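You operate a simulated robot arm through the tools that you are given. There is no shell and no other tool. Be economical: measure what you need, move in short steps, check, and stop when the job is done.

You run a simulated robot arm. Do the job below in one go: nothing can be reset, and whatever is moved stays where it is left.

## Task
Put the cover on, tighten both cover knobs, then open the clamp.

Only the result counts: the job must be done as asked and must still hold three seconds after the hand-in. Knocking over, shifting, dropping, spilling or breaking anything else fails it. Lids that push on must go on centred and level and be pressed home; caps that screw on are set level and turned clockwise until they are tight.

## Robot
A 6-joint arm with a two-finger parallel gripper, fixed in place. Base frame: the origin is at the foot of the arm, x ahead of it, y to its left, z up. Lengths are in mm, angles in rad, forces in N, time in s.
Its first joint turns from -1.152 to 1.152 rad. Payload 2.9 kg.
The TCP is the grasp point between the finger pads, 30 mm short of the fingertips. In the tool frame z runs along the fingers and y along their closing line. Largest opening 110 mm; finger width 20, thickness 10; the body of the gripper, 48 by 112 mm, starts 55 mm behind the TCP.
Orientation is told as [roll, pitch, yaw] about the base's x, y, z axes, in that order, counted from this pose: with the fingers straight down and closing along the base's y, the tool's x points along the base's -x, its y along +y and its z along -z.

## Interface
- The arm moves only by the tool play_rows. Its arguments are lists of equal length, an entry for each row: "travel": the shift along the tool's x, y, z in units of 150 mm (1.0 is 150 mm), a list of three; "dr": the turn, a rotation vector about the tool's x, y, z in units of 180 degrees (1.0 is 180 degrees), a list of three; "claw": the gripper command, from -1 (fully open) to 1 (shut), values between in proportion. In form: {"travel": [[tx, ty, tz], ...], "dr": [[wx, wy, wz], ...], "claw": [claw, ...]}. A call has 1 to 12 rows; each row is the pose to reach, as a shift and turn from the pose commanded when the call began, along the tool's axes at that moment. A call with a number of a shift or a turn outside -1 to 1 is refused whole. Each row takes 0.2 s and may step no farther than 50 mm and 0.15 rad from the row before; otherwise, or with a gripper value out of range, the whole call is refused. A pose out of reach is approached as far as the arm can. The call stops where the force on the tool passes 40 N (or 10 N more than at its start, if that is more) or the arm is blocked; 0.2 s more then pass. The fingers move at their own pace (about 108 mm/s each) and stop on an object; they squeeze with about 35 N. The grip force told is the motor's: it shows also when the fingers shut on nothing. Time passes only in rows, and 0.2 s behind the last, so rows that repeat a pose let the fingers close. It gives the time, the measured TCP pose, the force on the tool (base axes), the opening and the grip force at its end, in the units of the frame above (readings bear some noise), and new pictures: "pictures" is both (left out), scene, wrist or none.
- Cameras (640 x 400 px; columns grow to the right, rows downward): "scene" is fixed at [55.7, 417, 1387]; the picture's right is [-0.92, -0.39, 0.00], its down [-0.21, 0.49, -0.85] and it looks along [0.33, -0.78, -0.53] (base axes); focal length 317 px, centre (320, 200). "wrist" rides on the gripper at [72, 17, -103] in the tool frame; the picture's right is [-0.23, 0.97, 0.00], its down [-0.76, -0.18, -0.62] and it looks along [-0.61, -0.14, 0.78] (tool axes); focal length 222 px, centre (320, 200). There is no depth. A picture from a camera that has moved, and an enlarged one, comes with that camera's place and axes in the base frame and with its lens.
- zoom(camera, box): a new picture of the part [left, top, right, bottom] of that camera's present view, enlarged. The clock stands still meanwhile.
- job_done(): hands the job in; it is judged then, once.

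Work in short steps. Places have to be worked out from the pictures, the camera data and where the tool is seen: move nearer, look again, correct. Check each grasp and each placing, and mend what went wrong. You have 120 turns and 200 pictures in all, those below and enlarged ones among them. Open the gripper and draw the arm clear of the work before you hand the job in, unless the task says otherwise; then end with one line.

The tools are called after "Emit:" as a command line: name --argument value ..., lists and objects as JSON in quotes. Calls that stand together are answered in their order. play_rows: Moves the arm, as the interface text tells. Its arguments: {"type":"object","properties":{"travel":{"type":"array","items":{"type":"array","items":{"type":"number"}}},"dr":{"type":"array","items":{"type":"array","items":{"type":"number"}}},"claw":{"type":"array","items":{"type":"number"}},"pictures":{"type":"string","enum":["both","scene","wrist","none"]}},"required":["travel","dr","claw"]} The other tools are called the same way: zoom (camera, box) takes an enlarged picture of a part of a camera's view; job_done () hands the job in.

At the start:

```text
time_s: 0.0
eef_pos: [407.7, -151.9, 1087.5]
tool_rot: [0.0, 0.001, 0.0]
ft_force: [-0.3, -0.1, 0.6]
finger_gap: 109.8
grasp_force: 0.1
```

scene: 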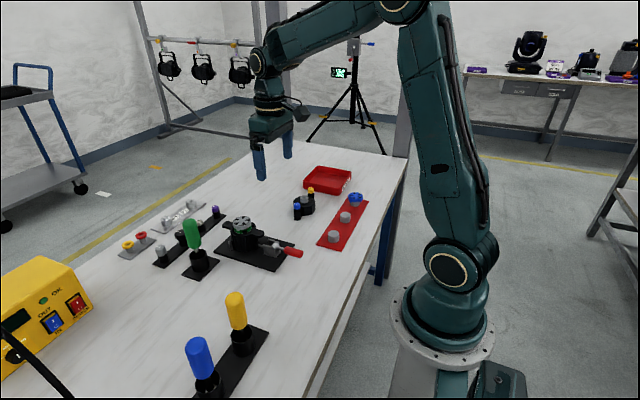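
wrist: 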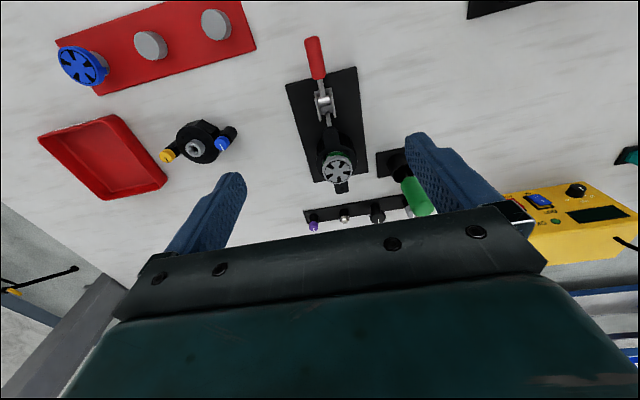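

I'll look closely at the items first.

Emit:
zoom --camera "scene" --box '[200, 150, 380, 280]'

Emit:
zoom --camera "wrist" --box '[130, 20, 450, 240]'

Emit:
zoom --camera "scene" --box '[100, 180, 260, 300]'

```text
3.08 times, centred on (290, 215) of scene
camera zoom: at [55.7, 417.0, 1387.0], right [-0.92, -0.39, 0.0], down [-0.21, 0.49, -0.85], along [0.33, -0.78, -0.53], focal length 974 px, centre (412, 154)
```

zoom: 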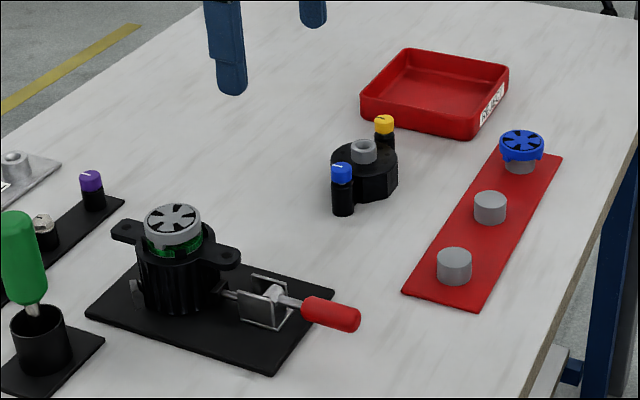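

```text
1.82 times, centred on (290, 130) of wrist
camera zoom: at [335.4, -134.4, 1189.9], right [0.23, 0.97, 0.0], down [0.76, -0.18, 0.62], along [0.61, -0.14, -0.78], focal length 404 px, centre (374, 327)
```

zoom: 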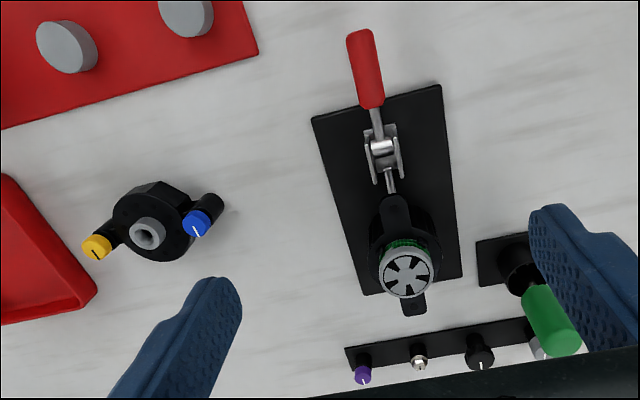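

```text
3.33 times, centred on (180, 240) of scene
camera zoom: at [55.7, 417.0, 1387.0], right [-0.92, -0.39, 0.0], down [-0.21, 0.49, -0.85], along [0.33, -0.78, -0.53], focal length 1056 px, centre (787, 67)
```

zoom: 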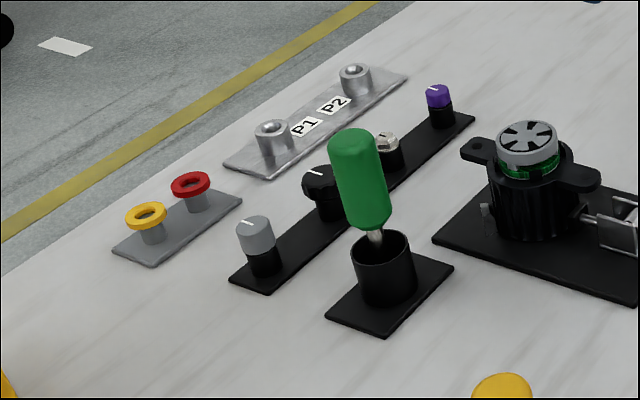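

The cover (black, grey boss, blue and yellow knobs) seems to be near (475,-440), and the clamped housing near (566,-153). I'll move closer to the cover for a better view.

Emit:
play_rows --travel '[[0.07, -0.2, 0.16], [0.14, -0.4, 0.32], [0.2, -0.6, 0.48], [0.27, -0.8, 0.64], [0.34, -1.0, 0.8]]' --dr '[[0, 0, 0], [0, 0, 0], [0, 0, 0], [0, 0, 0], [0, 0, 0]]' --claw '[-1, -1, -1, -1, -1]' --pictures "none"

Emit:
play_rows --travel '[[0.03, -0.25, 0.16], [0.06, -0.5, 0.32], [0.06, -0.69, 0.45]]' --dr '[[0, 0, 0], [0, 0, 0], [0, 0, 0]]' --claw '[-1, -1, -1]'

```text
time_s: 1.2
eef_pos: [356.9, -302.3, 965.9]
tool_rot: [0.0, 0.001, 0.0]
ft_force: [0.0, -0.6, 0.3]
finger_gap: 110.2
grasp_force: 0.1
```

```text
time_s: 2.0
eef_pos: [347.3, -407.1, 900.5]
tool_rot: [-0.001, 0.0, -0.001]
ft_force: [0.3, -0.4, 0.5]
finger_gap: 110.0
grasp_force: 0.0
camera wrist: at [275.2, -389.1, 1003.0], right [0.23, 0.97, 0.0], down [0.76, -0.18, 0.62], along [0.61, -0.14, -0.78], focal length 222 px, centre (320, 200)
```

scene: 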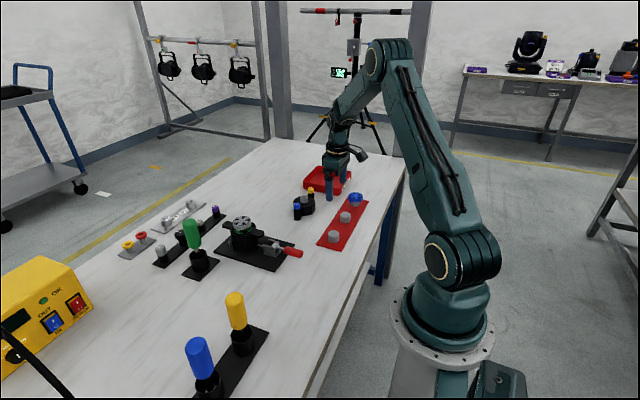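
wrist: 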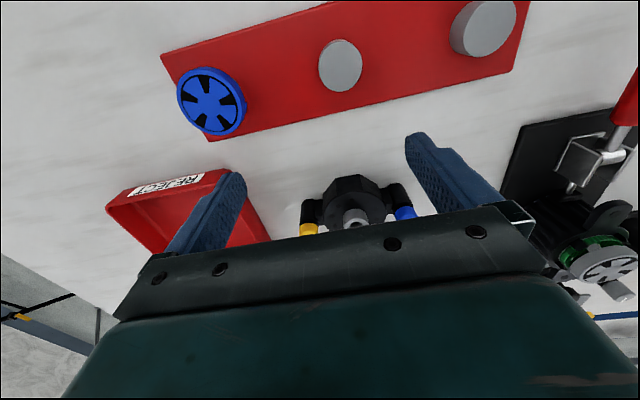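

Triangulation puts the cover at about (460,-389), with its top near z≈805, so the table seems higher than nominal. I'll shift so the wrist camera views the cover from above.

Emit:
play_rows --travel '[[-0.3, 0.08, 0], [-0.6, 0.15, 0]]' --dr '[[0, 0, 0], [0, 0, 0]]' --claw '[-1, -1]' --pictures "none"

Emit:
zoom --camera "wrist" --box '[160, 0, 480, 200]'

Emit:
zoom --camera "scene" --box '[270, 160, 370, 230]'

```text
time_s: 2.6
eef_pos: [438.5, -384.1, 898.3]
tool_rot: [-0.001, -0.001, -0.001]
ft_force: [0.6, -0.1, -0.3]
finger_gap: 109.9
grasp_force: 0.1
```

```text
2.00 times, centred on (320, 100) of wrist
camera zoom: at [365.9, -366.3, 1002.2], right [0.23, 0.97, 0.0], down [0.76, -0.18, 0.62], along [0.61, -0.14, -0.78], focal length 444 px, centre (320, 400)
```

zoom: 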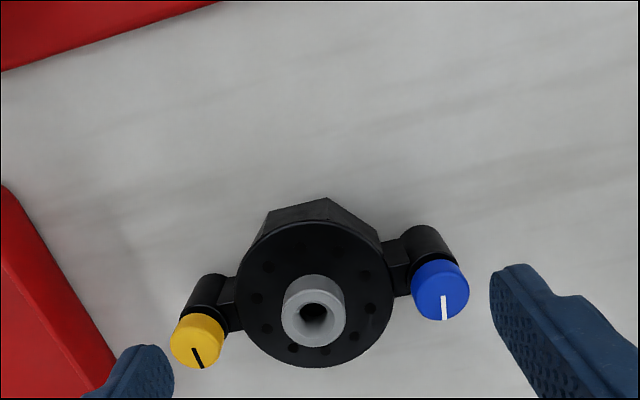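

```text
5.71 times, centred on (320, 195) of scene
camera zoom: at [55.7, 417.0, 1387.0], right [-0.92, -0.39, 0.0], down [-0.21, 0.49, -0.85], along [0.33, -0.78, -0.53], focal length 1810 px, centre (320, 229)
```

zoom: 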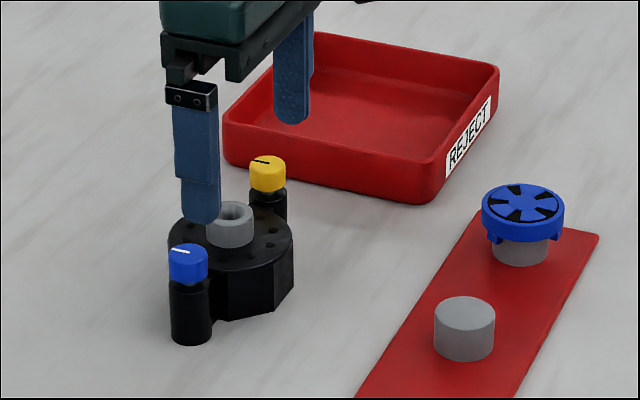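

The cover's boss is at about (466,-391,805) and its knobs sit along y. Next I'll look at the housing and clamp from above.

Emit:
play_rows --travel '[[-0.1, 0.25, -0.1], [-0.2, 0.5, -0.2], [-0.3, 0.75, -0.27], [-0.4, 1.0, -0.27]]' --dr '[[0, 0, 0], [0, 0, 0], [0, 0, 0], [0, 0, 0]]' --claw '[-1, -1, -1, -1]' --pictures "none"

Emit:
play_rows --travel '[[-0.1, 0.25, 0], [-0.15, 0.5, 0]]' --dr '[[0, 0, 0], [0, 0, 0]]' --claw '[-1, -1]' --pictures "wrist"

Emit:
zoom --camera "scene" --box '[210, 190, 310, 280]'

```text
time_s: 3.6
eef_pos: [497.8, -231.9, 941.6]
tool_rot: [0.001, 0.0, -0.002]
ft_force: [-0.1, 0.4, -0.6]
finger_gap: 109.9
grasp_force: 0.1
```

```text
time_s: 4.2
eef_pos: [521.1, -155.7, 938.5]
tool_rot: [0.0, 0.0, 0.0]
ft_force: [-0.1, 0.7, 0.1]
finger_gap: 110.0
grasp_force: 0.1
camera wrist: at [448.1, -139.3, 1042.5], right [0.23, 0.97, 0.0], down [0.76, -0.18, 0.62], along [0.61, -0.14, -0.78], focal length 222 px, centre (320, 200)
```

wrist: 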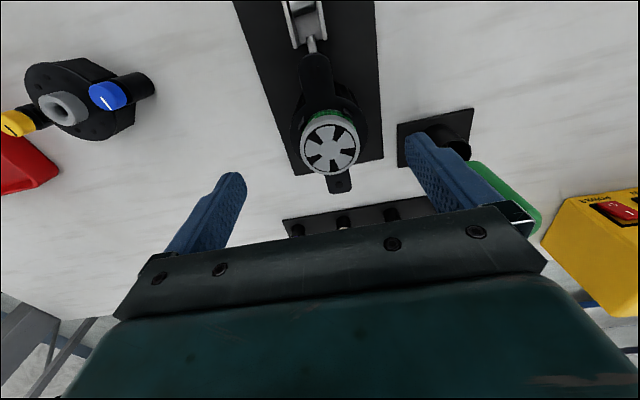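

```text
4.44 times, centred on (260, 235) of scene
camera zoom: at [55.8, 417.0, 1387.0], right [-0.92, -0.39, 0.0], down [-0.21, 0.49, -0.85], along [0.33, -0.78, -0.53], focal length 1407 px, centre (587, 44)
```

zoom: 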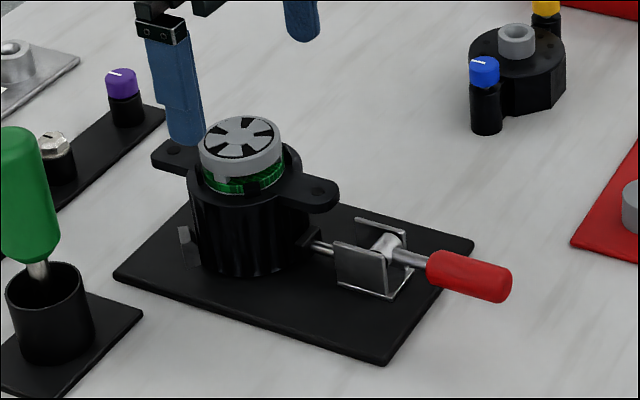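

Emit:
zoom --camera "wrist" --box '[230, 0, 430, 200]'

Emit:
zoom --camera "wrist" --box '[0, 40, 170, 160]'

```text
2.00 times, centred on (330, 100) of wrist
camera zoom: at [448.1, -139.3, 1042.5], right [0.23, 0.97, 0.0], down [0.76, -0.18, 0.62], along [0.61, -0.14, -0.78], focal length 444 px, centre (300, 400)
```

zoom: 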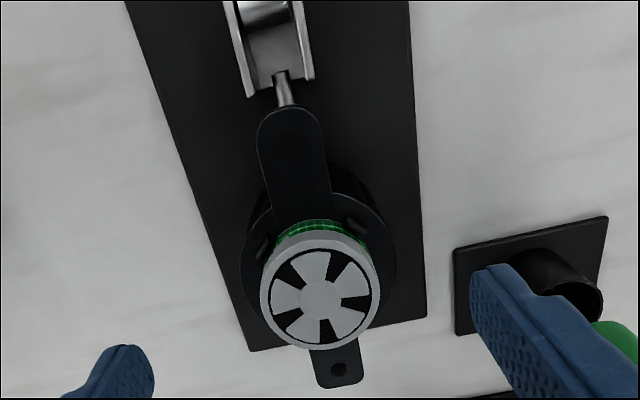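

```text
3.33 times, centred on (85, 100) of wrist
camera zoom: at [448.1, -139.3, 1042.5], right [0.23, 0.97, 0.0], down [0.76, -0.18, 0.62], along [0.61, -0.14, -0.78], focal length 740 px, centre (1103, 533)
```

zoom: 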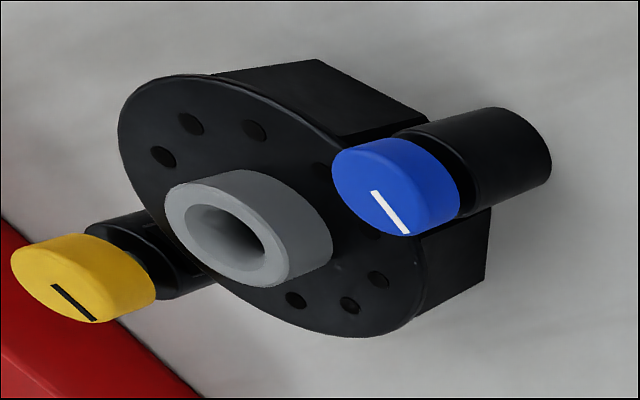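

I now have the geometry:
- Housing ear holes at (474,-148) and (582,-148), z≈852. Centre is about (528,-148).
- Cover knobs at (456,-444) and (455,-334), boss top z≈829. Centre is about (455,-388).

I'll turn the tool to yaw -90° and go over the cover, so the fingers close along x on the body flats.

Emit:
play_rows --travel '[[0.04, -0.09, 0], [0.08, -0.18, 0], [0.12, -0.27, 0], [0.16, -0.36, 0], [0.2, -0.45, 0], [0.24, -0.54, 0], [0.28, -0.63, 0], [0.32, -0.72, 0], [0.36, -0.81, 0], [0.4, -0.9, 0], [0.44, -1.0, 0]]' --dr '[[0, 0, 0.0455], [0, 0, 0.091], [0, 0, 0.1365], [0, 0, 0.182], [0, 0, 0.2275], [0, 0, 0.273], [0, 0, 0.3185], [0, 0, 0.364], [0, 0, 0.4095], [0, 0, 0.455], [0, 0, 0.5]]' --claw '[-1, -1, -1, -1, -1, -1, -1, -1, -1, -1, -1]' --pictures "none"

Emit:
play_rows --travel '[[-0.27, 0, 0], [-0.547, 0, 0]]' --dr '[[0, 0, 0], [0, 0, 0]]' --claw '[-1, -1]'

```text
time_s: 6.6
eef_pos: [455.7, -306.8, 941.7]
tool_rot: [0.0, -0.001, -1.576]
ft_force: [-0.1, 0.1, 1.2]
finger_gap: 110.1
grasp_force: 0.0
```

```text
time_s: 7.2
eef_pos: [453.6, -387.4, 939.6]
tool_rot: [-0.001, 0.002, -1.572]
ft_force: [-0.4, -0.4, 1.0]
finger_gap: 110.0
grasp_force: 0.0
camera wrist: at [470.5, -314.4, 1043.8], right [0.97, -0.23, 0.0], down [-0.18, -0.76, 0.62], along [-0.14, -0.61, -0.78], focal length 222 px, centre (320, 200)
```

scene: 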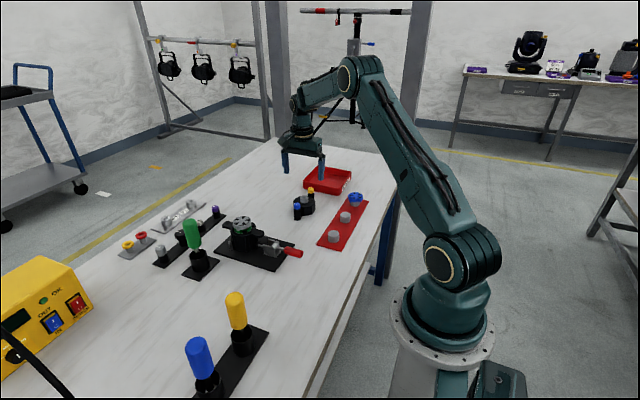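
wrist: 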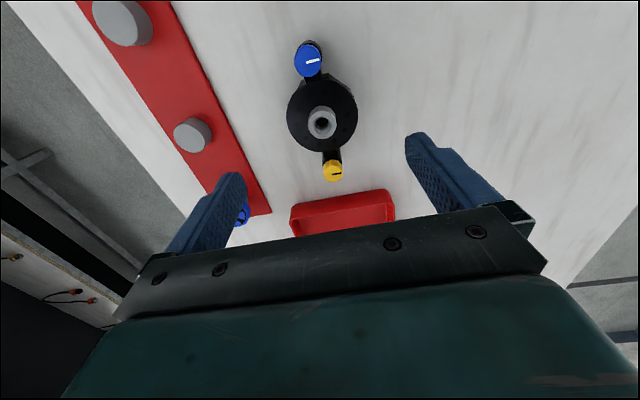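

The cover centre is confirmed at (454,-388), right under the tool. I'll descend most of the way and look.

Emit:
play_rows --travel '[[0, 0.005, 0.25], [0, 0.005, 0.5], [0, 0.005, 0.67]]' --dr '[[0, 0, 0], [0, 0, 0], [0, 0, 0]]' --claw '[-1, -1, -1]'

Emit:
zoom --camera "scene" --box '[260, 160, 360, 230]'

```text
time_s: 8.0
eef_pos: [454.6, -389.6, 837.9]
tool_rot: [0.0, -0.001, -1.571]
ft_force: [0.4, -0.4, 0.5]
finger_gap: 109.8
grasp_force: 0.1
camera wrist: at [471.7, -317.2, 941.6], right [0.97, -0.23, 0.0], down [-0.18, -0.76, 0.62], along [-0.14, -0.61, -0.78], focal length 222 px, centre (320, 200)
```

scene: 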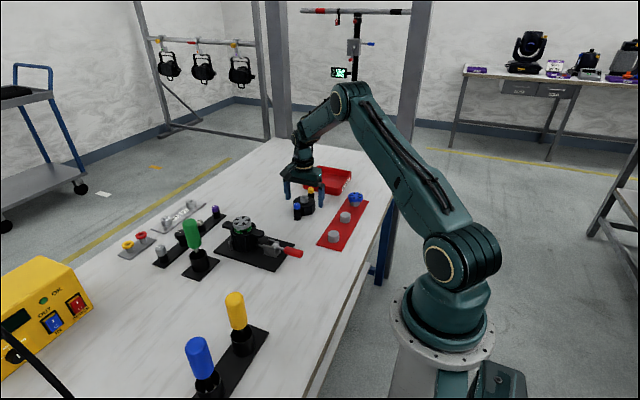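
wrist: 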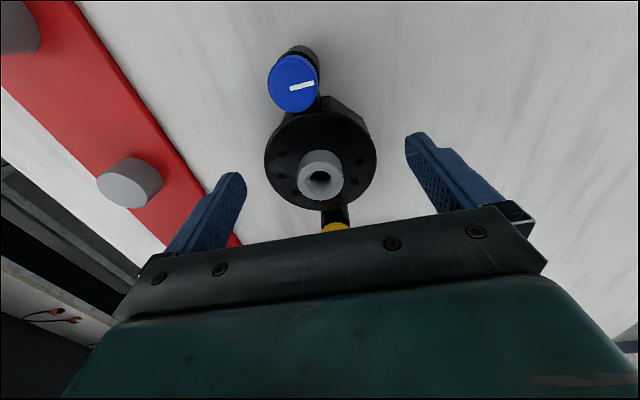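

```text
5.71 times, centred on (310, 195) of scene
camera zoom: at [55.7, 417.0, 1387.0], right [-0.92, -0.39, 0.0], down [-0.21, 0.49, -0.85], along [0.33, -0.78, -0.53], focal length 1810 px, centre (377, 229)
```

zoom: 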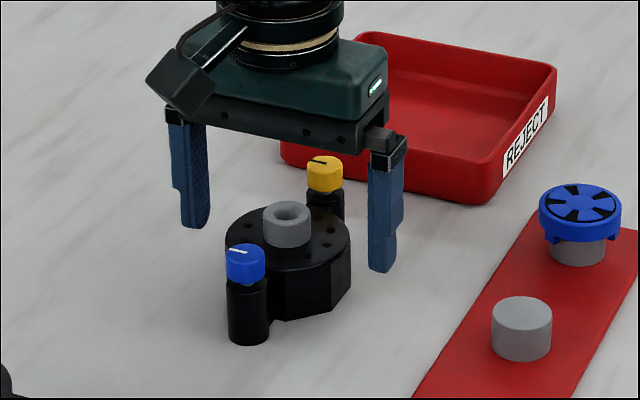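

The tips are about level with the disc top, and the body is roughly 36 mm tall below it. I'll descend 20 mm and close.

Emit:
play_rows --travel '[[0, 0, 0.07], [0, 0, 0.133], [0, 0, 0.133], [0, 0, 0.133], [0, 0, 0.133], [0, 0, 0.133]]' --dr '[[0, 0, 0], [0, 0, 0], [0, 0, 0], [0, 0, 0], [0, 0, 0], [0, 0, 0]]' --claw '[-1, -1, 1, 1, 1, 1]'

Emit:
zoom --camera "scene" --box '[260, 160, 360, 230]'

```text
time_s: 9.4
eef_pos: [455.3, -389.6, 818.4]
tool_rot: [0.0, 0.0, -1.571]
ft_force: [-0.3, 0.0, -0.3]
finger_gap: 72.3
grasp_force: 34.9
camera wrist: at [472.3, -317.3, 921.2], right [0.97, -0.23, 0.0], down [-0.18, -0.76, 0.62], along [-0.14, -0.61, -0.78], focal length 222 px, centre (320, 200)
```

scene: 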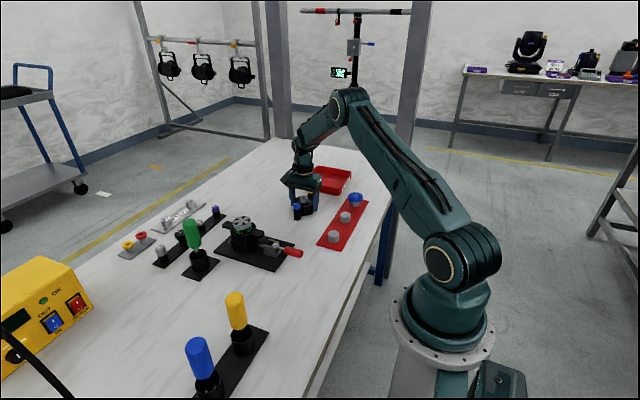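
wrist: 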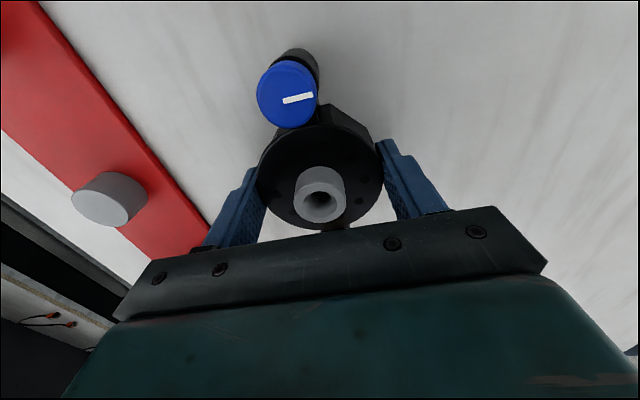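

```text
5.71 times, centred on (310, 195) of scene
camera zoom: at [55.8, 417.0, 1387.0], right [-0.92, -0.39, 0.0], down [-0.21, 0.49, -0.85], along [0.33, -0.78, -0.53], focal length 1810 px, centre (377, 229)
```

zoom: 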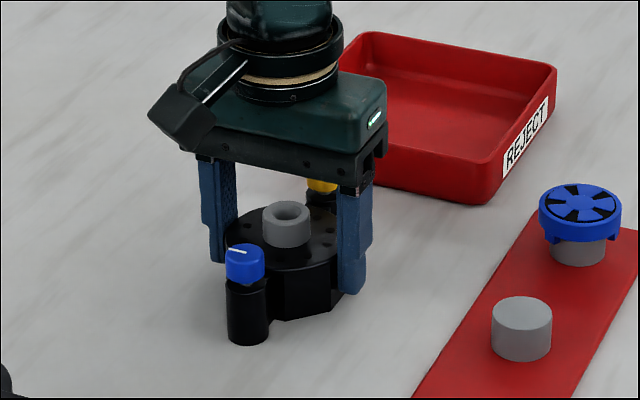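

It's gripped at 72.3 mm. I'll zoom to measure the cover's centre in the tool frame.

Emit:
zoom --camera "wrist" --box '[220, 40, 420, 240]'

```text
2.00 times, centred on (320, 140) of wrist
camera zoom: at [472.3, -317.3, 921.2], right [0.97, -0.23, 0.0], down [-0.18, -0.76, 0.62], along [-0.14, -0.61, -0.78], focal length 444 px, centre (320, 320)
```

zoom: 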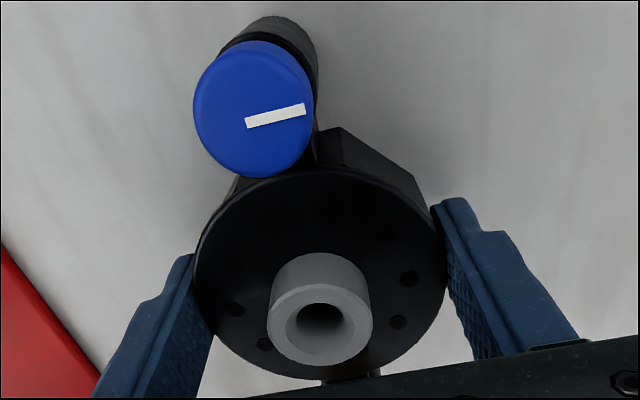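

The cover is centred at the TCP within about 2 mm. I'll lift it straight up.

Emit:
play_rows --travel '[[0, 0, -0.05], [0, 0, -0.25], [0, 0, -0.5], [0, 0, -0.75], [0, 0, -1.0]]' --dr '[[0, 0, 0], [0, 0, 0], [0, 0, 0], [0, 0, 0], [0, 0, 0]]' --claw '[1, 1, 1, 1, 1]'

Emit:
zoom --camera "scene" --box '[250, 110, 350, 180]'

```text
time_s: 10.6
eef_pos: [455.0, -387.7, 969.8]
tool_rot: [0.002, 0.0, -1.571]
ft_force: [-0.1, 0.5, -2.0]
finger_gap: 72.5
grasp_force: 35.2
camera wrist: at [472.4, -315.5, 1074.1], right [0.97, -0.23, 0.0], down [-0.18, -0.76, 0.62], along [-0.14, -0.61, -0.78], focal length 222 px, centre (320, 200)
```

scene: 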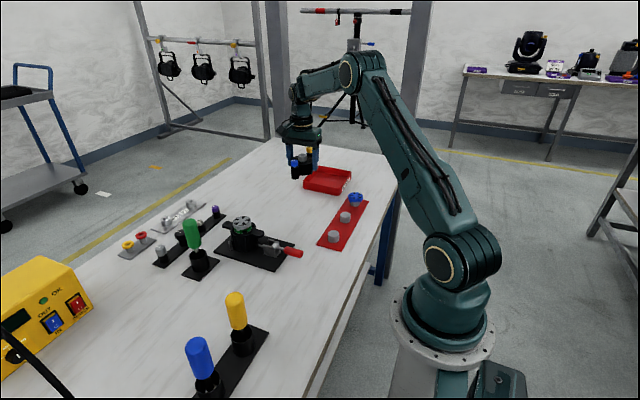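
wrist: 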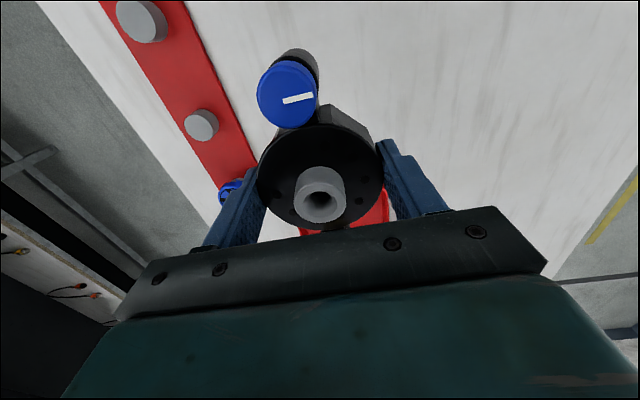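

```text
5.71 times, centred on (300, 145) of scene
camera zoom: at [55.8, 417.0, 1387.0], right [-0.92, -0.39, 0.0], down [-0.21, 0.49, -0.85], along [0.33, -0.78, -0.53], focal length 1810 px, centre (434, 514)
```

zoom: 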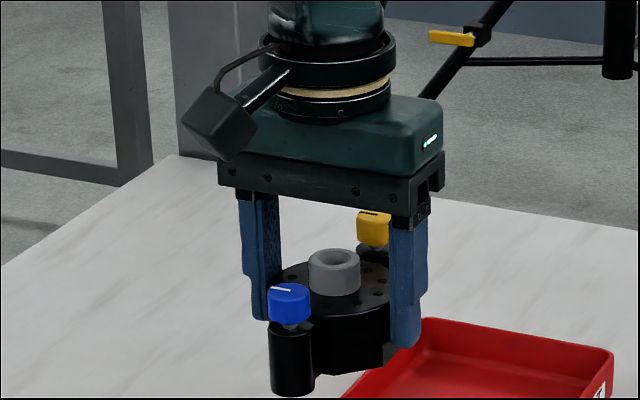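

The cover is held level. I'll swing to yaw 0 and approach the housing.

Emit:
play_rows --travel '[[0.05, 0.0, 0], [0.13, 0.03, 0], [0.22, 0.05, 0], [0.31, 0.1, 0], [0.4, 0.14, 0], [0.49, 0.18, 0], [0.58, 0.22, 0], [0.67, 0.26, 0], [0.76, 0.3, 0], [0.85, 0.35, 0], [0.94, 0.4, 0]]' --dr '[[0, 0, -0.0455], [0, 0, -0.091], [0, 0, -0.1365], [0, 0, -0.182], [0, 0, -0.2275], [0, 0, -0.273], [0, 0, -0.3185], [0, 0, -0.364], [0, 0, -0.4095], [0, 0, -0.455], [0, 0, -0.5]]' --claw '[1, 1, 1, 1, 1, 1, 1, 1, 1, 1, 1]' --pictures "none"

Emit:
play_rows --travel '[[0, 0.3, 0], [0, 0.58, 0]]' --dr '[[0, 0, 0], [0, 0, 0]]' --claw '[1, 1]'

```text
time_s: 13.0
eef_pos: [516.6, -248.0, 968.7]
tool_rot: [0.0, 0.001, 0.003]
ft_force: [0.6, 0.8, -2.3]
finger_gap: 72.4
grasp_force: 35.2
```

```text
time_s: 13.6
eef_pos: [513.0, -161.6, 970.3]
tool_rot: [-0.001, 0.001, 0.0]
ft_force: [-0.3, -0.2, -2.3]
finger_gap: 72.6
grasp_force: 34.7
camera wrist: at [441.3, -144.9, 1073.1], right [0.23, 0.97, 0.0], down [0.76, -0.18, 0.62], along [0.61, -0.14, -0.78], focal length 222 px, centre (320, 200)
```

scene: 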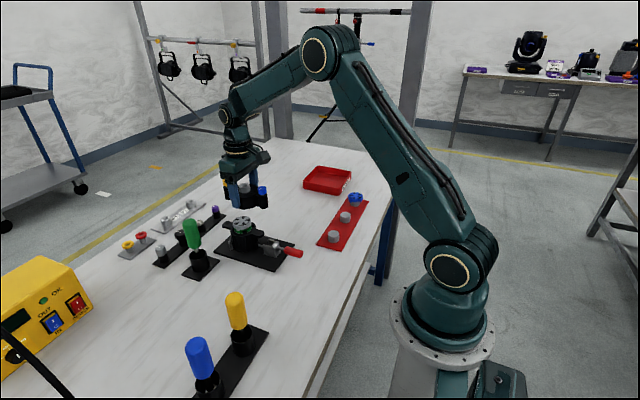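
wrist: 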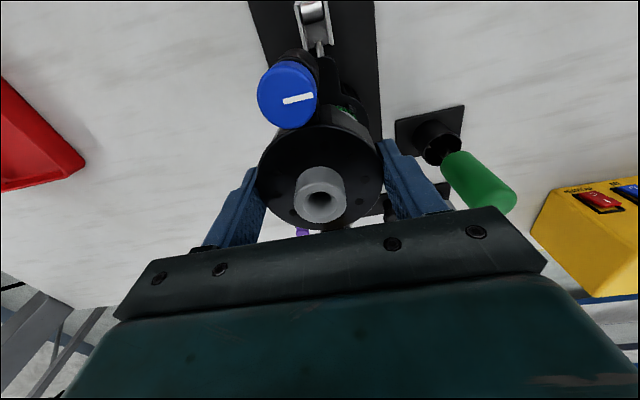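

Now I'll zoom in to refine the ear positions with the cover held above.

Emit:
zoom --camera "scene" --box '[210, 170, 290, 250]'

Emit:
zoom --camera "wrist" --box '[220, 0, 420, 160]'

```text
5.00 times, centred on (250, 210) of scene
camera zoom: at [55.8, 417.0, 1387.0], right [-0.92, -0.39, 0.0], down [-0.21, 0.49, -0.85], along [0.33, -0.78, -0.53], focal length 1583 px, centre (670, 150)
```

zoom: 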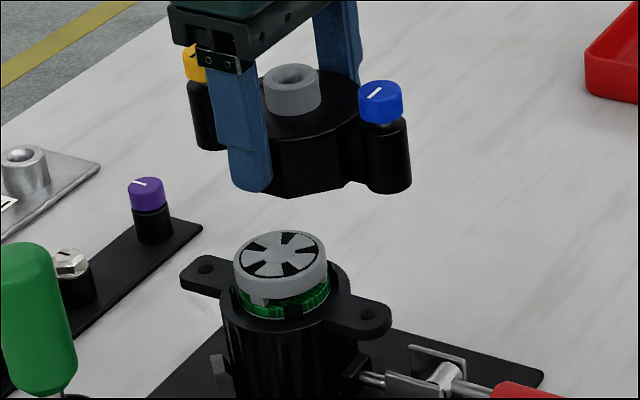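

```text
2.50 times, centred on (320, 80) of wrist
camera zoom: at [441.3, -144.9, 1073.1], right [0.23, 0.97, 0.0], down [0.76, -0.18, 0.62], along [0.61, -0.14, -0.78], focal length 555 px, centre (320, 500)
```

zoom: 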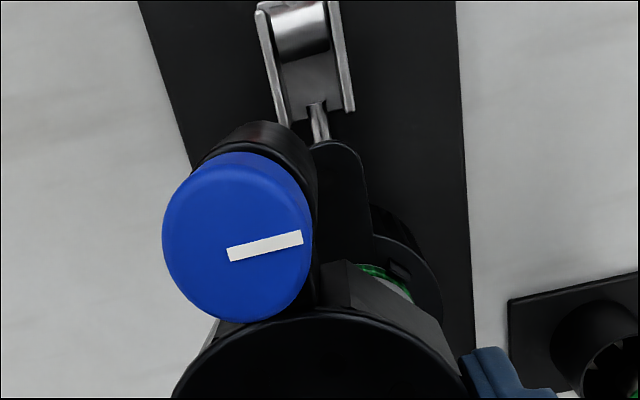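

The ear holes come out at (474,-148.5) and (581.7,-149.5), z≈852. I'll centre over (527.8,-149) and descend to just above the filter.

Emit:
play_rows --travel '[[-0.099, 0.084, 0], [-0.099, 0.084, 0.13], [-0.099, 0.084, 0.26]]' --dr '[[0, 0, 0], [0, 0, 0], [0, 0, 0]]' --claw '[1, 1, 1]' --pictures "none"

Emit:
zoom --camera "scene" --box '[210, 170, 290, 250]'

Emit:
zoom --camera "wrist" --box '[220, 0, 420, 160]'

```text
time_s: 14.4
eef_pos: [531.6, -149.1, 931.2]
tool_rot: [0.001, 0.0, -0.001]
ft_force: [0.3, -0.8, -1.5]
finger_gap: 72.5
grasp_force: 34.9
```

```text
5.00 times, centred on (250, 210) of scene
camera zoom: at [55.8, 417.0, 1387.0], right [-0.92, -0.39, 0.0], down [-0.21, 0.49, -0.85], along [0.33, -0.78, -0.53], focal length 1583 px, centre (670, 150)
```

zoom: 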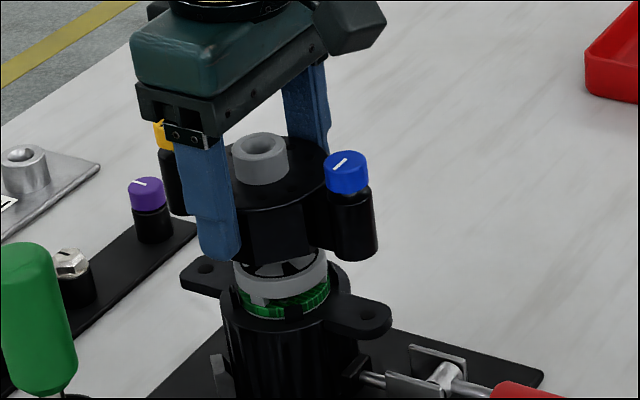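

```text
2.50 times, centred on (320, 80) of wrist
camera zoom: at [458.3, -132.0, 1034.0], right [0.23, 0.97, 0.0], down [0.76, -0.18, 0.62], along [0.61, -0.14, -0.78], focal length 555 px, centre (320, 500)
```

zoom: 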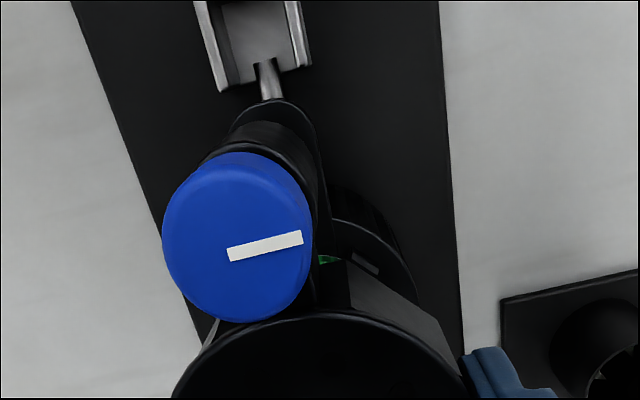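

x reads 531.6, which is 3.8 mm too far, and the scene view agrees. I'll correct that and descend a bit, watching the force.

Emit:
play_rows --travel '[[0.025, 0, 0], [0.025, 0, 0.04], [0.025, 0, 0.09], [0.025, 0, 0.14]]' --dr '[[0, 0, 0], [0, 0, 0], [0, 0, 0], [0, 0, 0]]' --claw '[1, 1, 1, 1]' --pictures "none"

Emit:
zoom --camera "scene" --box '[210, 180, 290, 240]'

Emit:
zoom --camera "wrist" --box '[220, 0, 420, 160]'

```text
time_s: 15.4
eef_pos: [525.7, -148.6, 909.0]
tool_rot: [0.001, 0.001, 0.001]
ft_force: [1.2, -0.1, -1.4]
finger_gap: 72.5
grasp_force: 34.9
```

```text
6.67 times, centred on (250, 210) of scene
camera zoom: at [55.8, 417.0, 1387.0], right [-0.92, -0.39, 0.0], down [-0.21, 0.49, -0.85], along [0.33, -0.78, -0.53], focal length 2111 px, centre (787, 133)
```

zoom: 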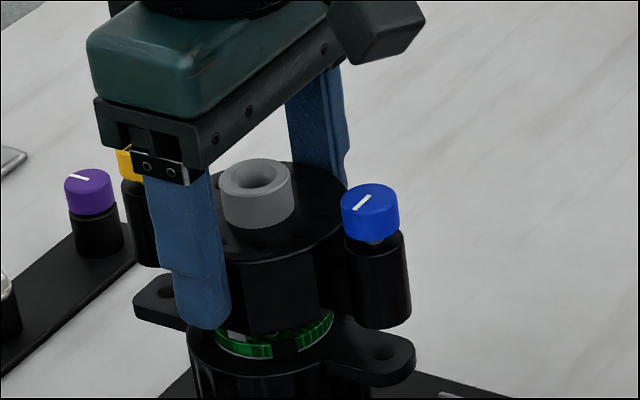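

```text
2.50 times, centred on (320, 80) of wrist
camera zoom: at [453.8, -131.5, 1012.2], right [0.23, 0.97, 0.0], down [0.76, -0.18, 0.62], along [0.61, -0.14, -0.78], focal length 555 px, centre (320, 500)
```

zoom: 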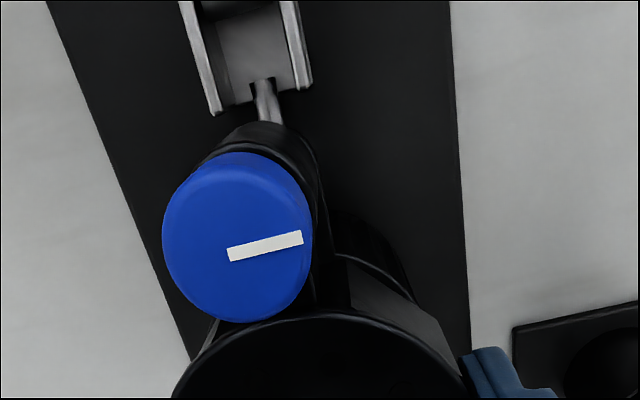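

The blue post lines up over the near ear hole in both axes. I'll lower slowly until contact.

Emit:
play_rows --travel '[[0, 0, 0.02], [0, 0, 0.04], [0, 0, 0.06], [0, 0, 0.08], [0, 0, 0.1], [0, 0, 0.12]]' --dr '[[0, 0, 0], [0, 0, 0], [0, 0, 0], [0, 0, 0], [0, 0, 0], [0, 0, 0]]' --claw '[1, 1, 1, 1, 1, 1]' --pictures "none"

Emit:
zoom --camera "scene" --box '[210, 180, 290, 240]'

```text
time_s: 16.8
eef_pos: [527.1, -149.7, 891.8]
tool_rot: [0.0, -0.002, 0.0]
ft_force: [2.1, -2.0, 0.2]
finger_gap: 72.8
grasp_force: 35.2
```

```text
6.67 times, centred on (250, 210) of scene
camera zoom: at [55.8, 417.0, 1387.1], right [-0.92, -0.39, 0.0], down [-0.21, 0.49, -0.85], along [0.33, -0.78, -0.53], focal length 2111 px, centre (787, 133)
```

zoom: 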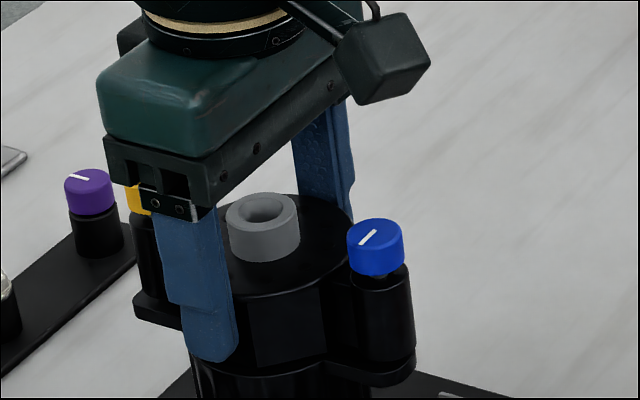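

The posts are close to seated on the ears and the force is still small. I'll press down a few mm more.

Emit:
play_rows --travel '[[0, 0, 0.01], [0, 0, 0.02], [0, 0, 0.03], [0, 0, 0.04]]' --dr '[[0, 0, 0], [0, 0, 0], [0, 0, 0], [0, 0, 0]]' --claw '[1, 1, 1, 1]' --pictures "none"

Emit:
zoom --camera "scene" --box '[210, 180, 290, 240]'

```text
time_s: 17.8
eef_pos: [528.9, -150.1, 885.9]
tool_rot: [-0.003, -0.006, 0.001]
ft_force: [18.2, -12.7, 3.6]
finger_gap: 72.8
grasp_force: 34.9
```

```text
6.67 times, centred on (250, 210) of scene
camera zoom: at [56.2, 416.8, 1387.1], right [-0.92, -0.39, 0.0], down [-0.21, 0.49, -0.85], along [0.33, -0.78, -0.53], focal length 2111 px, centre (787, 133)
```

zoom: 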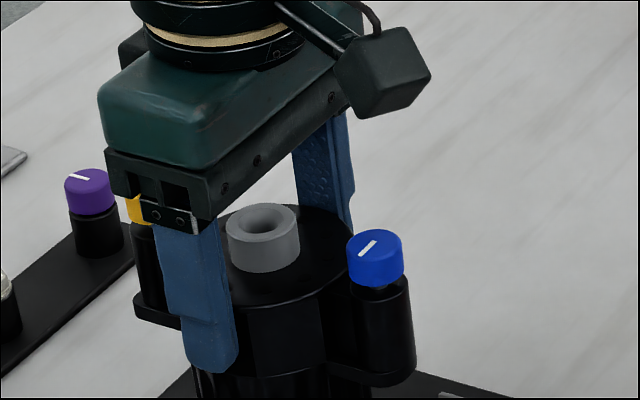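

There's a lateral reaction (+18, -13 N), so the guide is centring the cover. I'll shift the command +x 2 mm and -y 1.3 mm to relieve it.

Emit:
play_rows --travel '[[-0.007, -0.005, 0], [-0.013, -0.009, 0], [-0.013, -0.009, 0]]' --dr '[[0, 0, 0], [0, 0, 0], [0, 0, 0]]' --claw '[1, 1, 1]' --pictures "none"

```text
time_s: 18.6
eef_pos: [528.9, -149.3, 886.1]
tool_rot: [0.0, 0.0, 0.001]
ft_force: [5.6, -2.0, 10.7]
finger_gap: 72.7
grasp_force: 34.6
```

The lateral load has dropped and vertical contact is building. I'll press down gently further.

Emit:
play_rows --travel '[[-0.004, -0.001, 0.01], [-0.004, -0.001, 0.02], [-0.004, -0.001, 0.03], [-0.004, -0.001, 0.03]]' --dr '[[0, 0, 0], [0, 0, 0], [0, 0, 0], [0, 0, 0]]' --claw '[1, 1, 1, 1]' --pictures "none"

Emit:
zoom --camera "scene" --box '[210, 180, 290, 240]'

```text
time_s: 19.6
eef_pos: [527.2, -150.1, 882.0]
tool_rot: [0.0, -0.001, 0.0]
ft_force: [-3.3, 5.0, 25.3]
finger_gap: 73.1
grasp_force: 35.1
```

```text
6.67 times, centred on (250, 210) of scene
camera zoom: at [55.2, 417.3, 1387.0], right [-0.92, -0.39, 0.0], down [-0.21, 0.49, -0.85], along [0.33, -0.78, -0.53], focal length 2111 px, centre (787, 133)
```

zoom: 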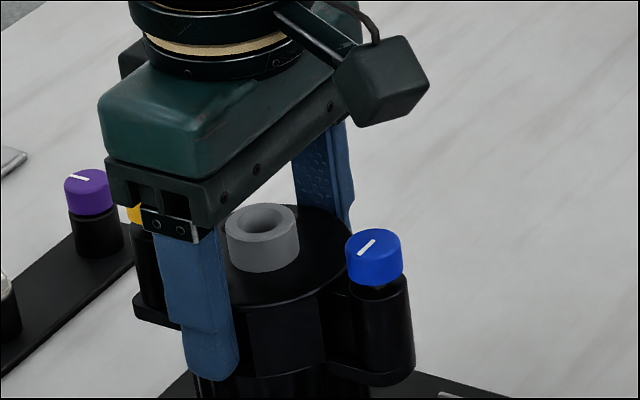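

The boss pixel no longer moves while the fingers slip down, so the cover is seated with 25 N down. I'll release, rise and inspect.

Emit:
play_rows --travel '[[0, 0, -0.02], [0, 0, -0.02], [0, 0, -0.02], [0, 0, -0.2], [0, 0, -0.45], [0, 0, -0.7]]' --dr '[[0, 0, 0], [0, 0, 0], [0, 0, 0], [0, 0, 0], [0, 0, 0], [0, 0, 0]]' --claw '[-1, -1, -1, -1, -1, -1]' --pictures "wrist"

Emit:
zoom --camera "scene" --box '[200, 180, 310, 270]'

Emit:
zoom --camera "wrist" --box '[230, 40, 430, 220]'

```text
time_s: 21.0
eef_pos: [526.8, -151.8, 986.1]
tool_rot: [0.0, -0.001, 0.0]
ft_force: [-0.8, -0.8, 0.3]
finger_gap: 109.7
grasp_force: 0.1
camera wrist: at [454.3, -133.9, 1089.2], right [0.23, 0.97, 0.0], down [0.76, -0.18, 0.62], along [0.61, -0.14, -0.78], focal length 222 px, centre (320, 200)
```

wrist: 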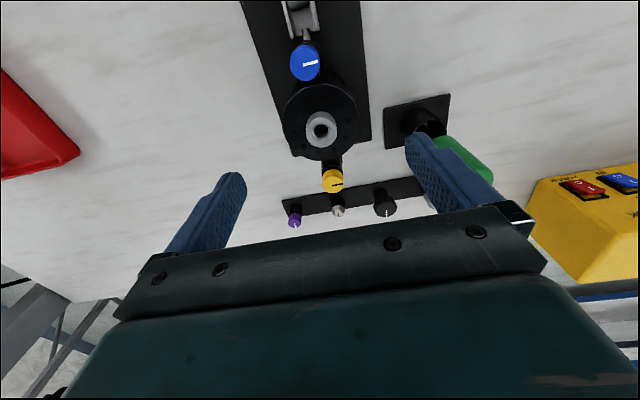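

```text
4.44 times, centred on (255, 225) of scene
camera zoom: at [55.7, 417.0, 1387.0], right [-0.92, -0.39, 0.0], down [-0.21, 0.49, -0.85], along [0.33, -0.78, -0.53], focal length 1407 px, centre (609, 89)
```

zoom: 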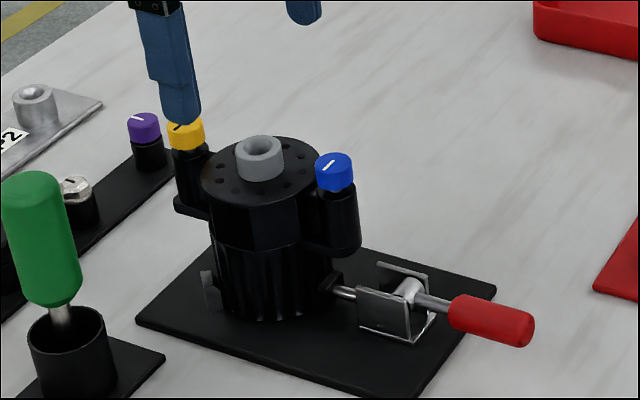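

```text
2.22 times, centred on (330, 130) of wrist
camera zoom: at [454.3, -133.9, 1089.2], right [0.23, 0.97, 0.0], down [0.76, -0.18, 0.62], along [0.61, -0.14, -0.78], focal length 494 px, centre (298, 356)
```

zoom: 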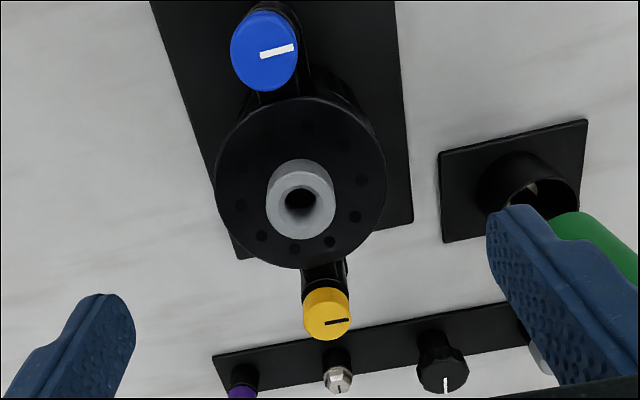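

The cover sits level on both ears, with the blue knob at about (474.6,-150) and yellow at (580,-150), tops near z 905. I'll go over the blue knob, pre-rotated counter-clockwise, with the gripper partly closed.

Emit:
play_rows --travel '[[0.03, 0, 0], [0.07, 0, 0], [0.1, 0, 0], [0.14, 0, 0], [0.18, 0, 0], [0.22, 0.01, 0], [0.26, 0.01, 0.05], [0.3, 0.01, 0.1], [0.348, 0.012, 0.15], [0.348, 0.012, 0.2], [0.348, 0.012, 0.2]]' --dr '[[0, 0, -0.045], [0, 0, -0.09], [0, 0, -0.135], [0, 0, -0.18], [0, 0, -0.225], [0, 0, -0.27], [0, 0, -0.315], [0, 0, -0.36], [0, 0, -0.405], [0, 0, -0.44], [0, 0, -0.44]]' --claw '[0.27, 0.27, 0.27, 0.27, 0.27, 0.27, 0.27, 0.27, 0.27, 0.27, 0.27]'

Emit:
zoom --camera "scene" --box '[200, 150, 310, 240]'

```text
time_s: 23.4
eef_pos: [476.4, -149.6, 956.1]
tool_rot: [0.0, -0.001, 1.383]
ft_force: [-0.6, -0.5, -0.1]
finger_gap: 40.3
grasp_force: 0.0
camera wrist: at [446.0, -216.8, 1058.6], right [-0.91, 0.4, 0.0], down [0.32, 0.72, 0.62], along [0.25, 0.57, -0.78], focal length 222 px, centre (320, 200)
```

scene: 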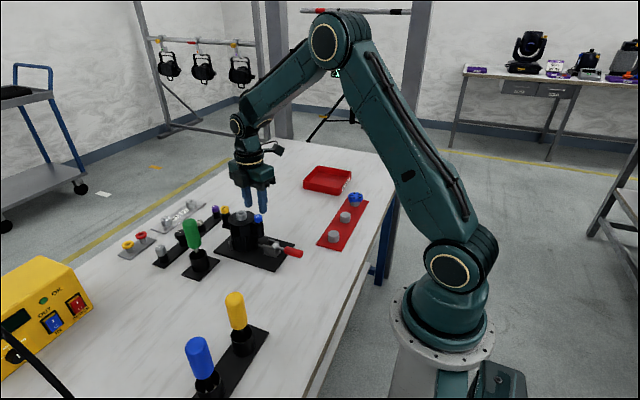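
wrist: 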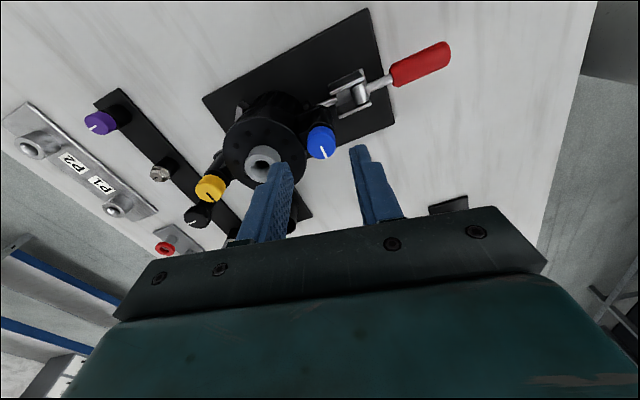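

```text
4.44 times, centred on (255, 195) of scene
camera zoom: at [55.7, 417.0, 1387.0], right [-0.92, -0.39, 0.0], down [-0.21, 0.49, -0.85], along [0.33, -0.78, -0.53], focal length 1407 px, centre (609, 222)
```

zoom: 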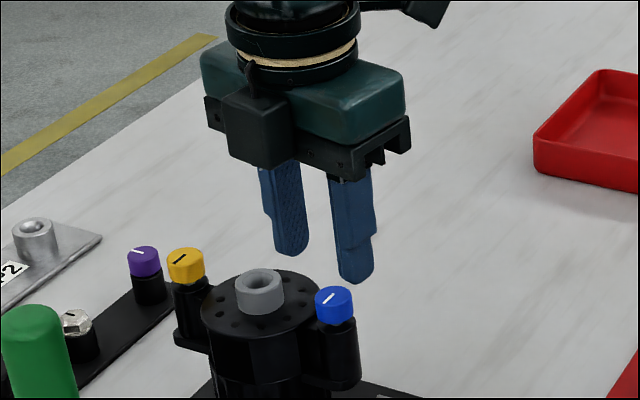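

I need the knob's exact position and height, so I'll zoom the wrist view.

Emit:
zoom --camera "wrist" --box '[220, 70, 420, 220]'

```text
2.67 times, centred on (320, 145) of wrist
camera zoom: at [446.0, -216.8, 1058.6], right [-0.91, 0.4, 0.0], down [0.32, 0.72, 0.62], along [0.25, 0.57, -0.78], focal length 592 px, centre (320, 347)
```

zoom: 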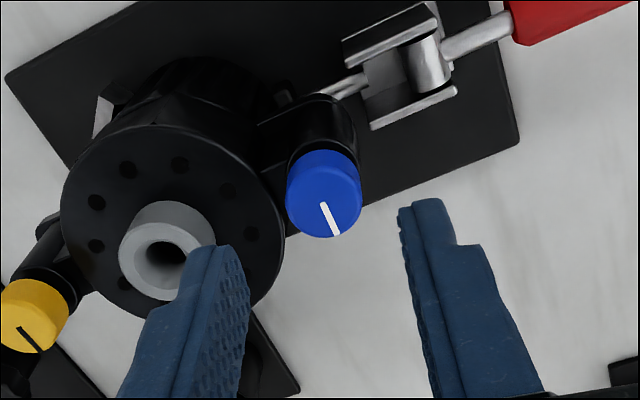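

The knob top centre is at (474.5,-150, 904) and the knob is about 16 mm tall. I'll descend so the tips are near z 891 and close on it.

Emit:
play_rows --travel '[[0.0035, 0.0075, 0.06], [0.0035, 0.0075, 0.12], [0.0035, 0.0075, 0.18], [0.0035, 0.0075, 0.233], [0.0035, 0.0075, 0.233], [0.0035, 0.0075, 0.233], [0.0035, 0.0075, 0.233]]' --dr '[[0, 0, 0], [0, 0, 0], [0, 0, 0], [0, 0, 0], [0, 0, 0], [0, 0, 0], [0, 0, 0]]' --claw '[0.27, 0.27, 0.27, 0.27, 1, 1, 1]' --pictures "wrist"

Emit:
zoom --camera "scene" --box '[200, 170, 310, 260]'

```text
time_s: 25.0
eef_pos: [474.9, -148.9, 920.3]
tool_rot: [0.002, 0.0, 1.382]
ft_force: [-4.3, -0.4, 1.5]
finger_gap: 20.3
grasp_force: 34.9
camera wrist: at [444.8, -216.8, 1024.3], right [-0.91, 0.41, 0.0], down [0.32, 0.71, 0.62], along [0.25, 0.57, -0.78], focal length 222 px, centre (320, 200)
```

wrist: 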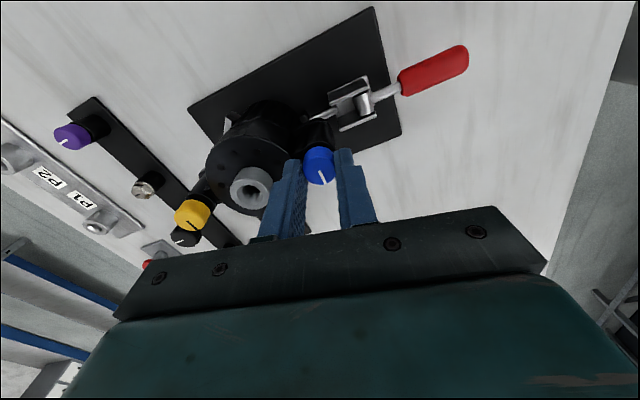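

```text
4.44 times, centred on (255, 215) of scene
camera zoom: at [55.6, 417.1, 1387.0], right [-0.92, -0.39, 0.0], down [-0.21, 0.49, -0.85], along [0.33, -0.78, -0.53], focal length 1407 px, centre (609, 133)
```

zoom: 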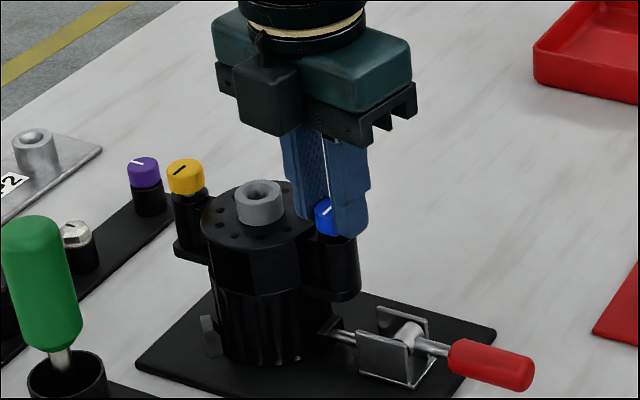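

The blue knob is gripped (20.3 mm). I'll turn it clockwise about 97°.

Emit:
play_rows --travel '[[0, 0, 0], [0, 0, 0], [0, 0, 0], [0, 0, 0], [0, 0, 0], [0, 0, 0], [0, 0, 0], [0, 0, 0], [0, 0, 0], [0, 0, 0], [0, 0, 0], [0, 0, 0]]' --dr '[[0, 0, 0.045], [0, 0, 0.09], [0, 0, 0.135], [0, 0, 0.18], [0, 0, 0.225], [0, 0, 0.27], [0, 0, 0.315], [0, 0, 0.36], [0, 0, 0.405], [0, 0, 0.45], [0, 0, 0.495], [0, 0, 0.54]]' --claw '[1, 1, 1, 1, 1, 1, 1, 1, 1, 1, 1, 1]' --pictures "wrist"

Emit:
zoom --camera "scene" --box '[200, 170, 310, 260]'

```text
time_s: 27.6
eef_pos: [476.0, -149.9, 921.8]
tool_rot: [0.0, 0.001, -0.317]
ft_force: [-1.7, -7.9, 0.1]
finger_gap: 20.6
grasp_force: 34.9
camera wrist: at [412.1, -111.1, 1023.6], right [0.52, 0.85, 0.0], down [0.67, -0.41, 0.62], along [0.53, -0.32, -0.78], focal length 222 px, centre (320, 200)
```

wrist: 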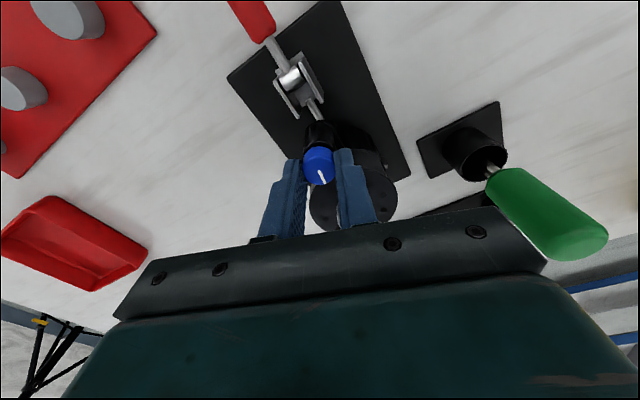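

```text
4.44 times, centred on (255, 215) of scene
camera zoom: at [55.7, 416.8, 1387.1], right [-0.92, -0.39, 0.0], down [-0.21, 0.49, -0.85], along [0.33, -0.78, -0.53], focal length 1407 px, centre (609, 133)
```

zoom: 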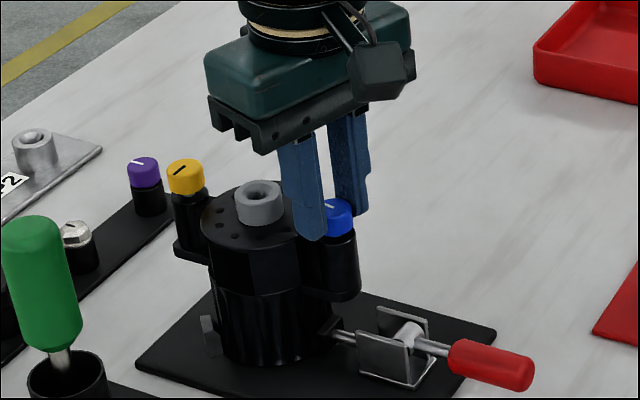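

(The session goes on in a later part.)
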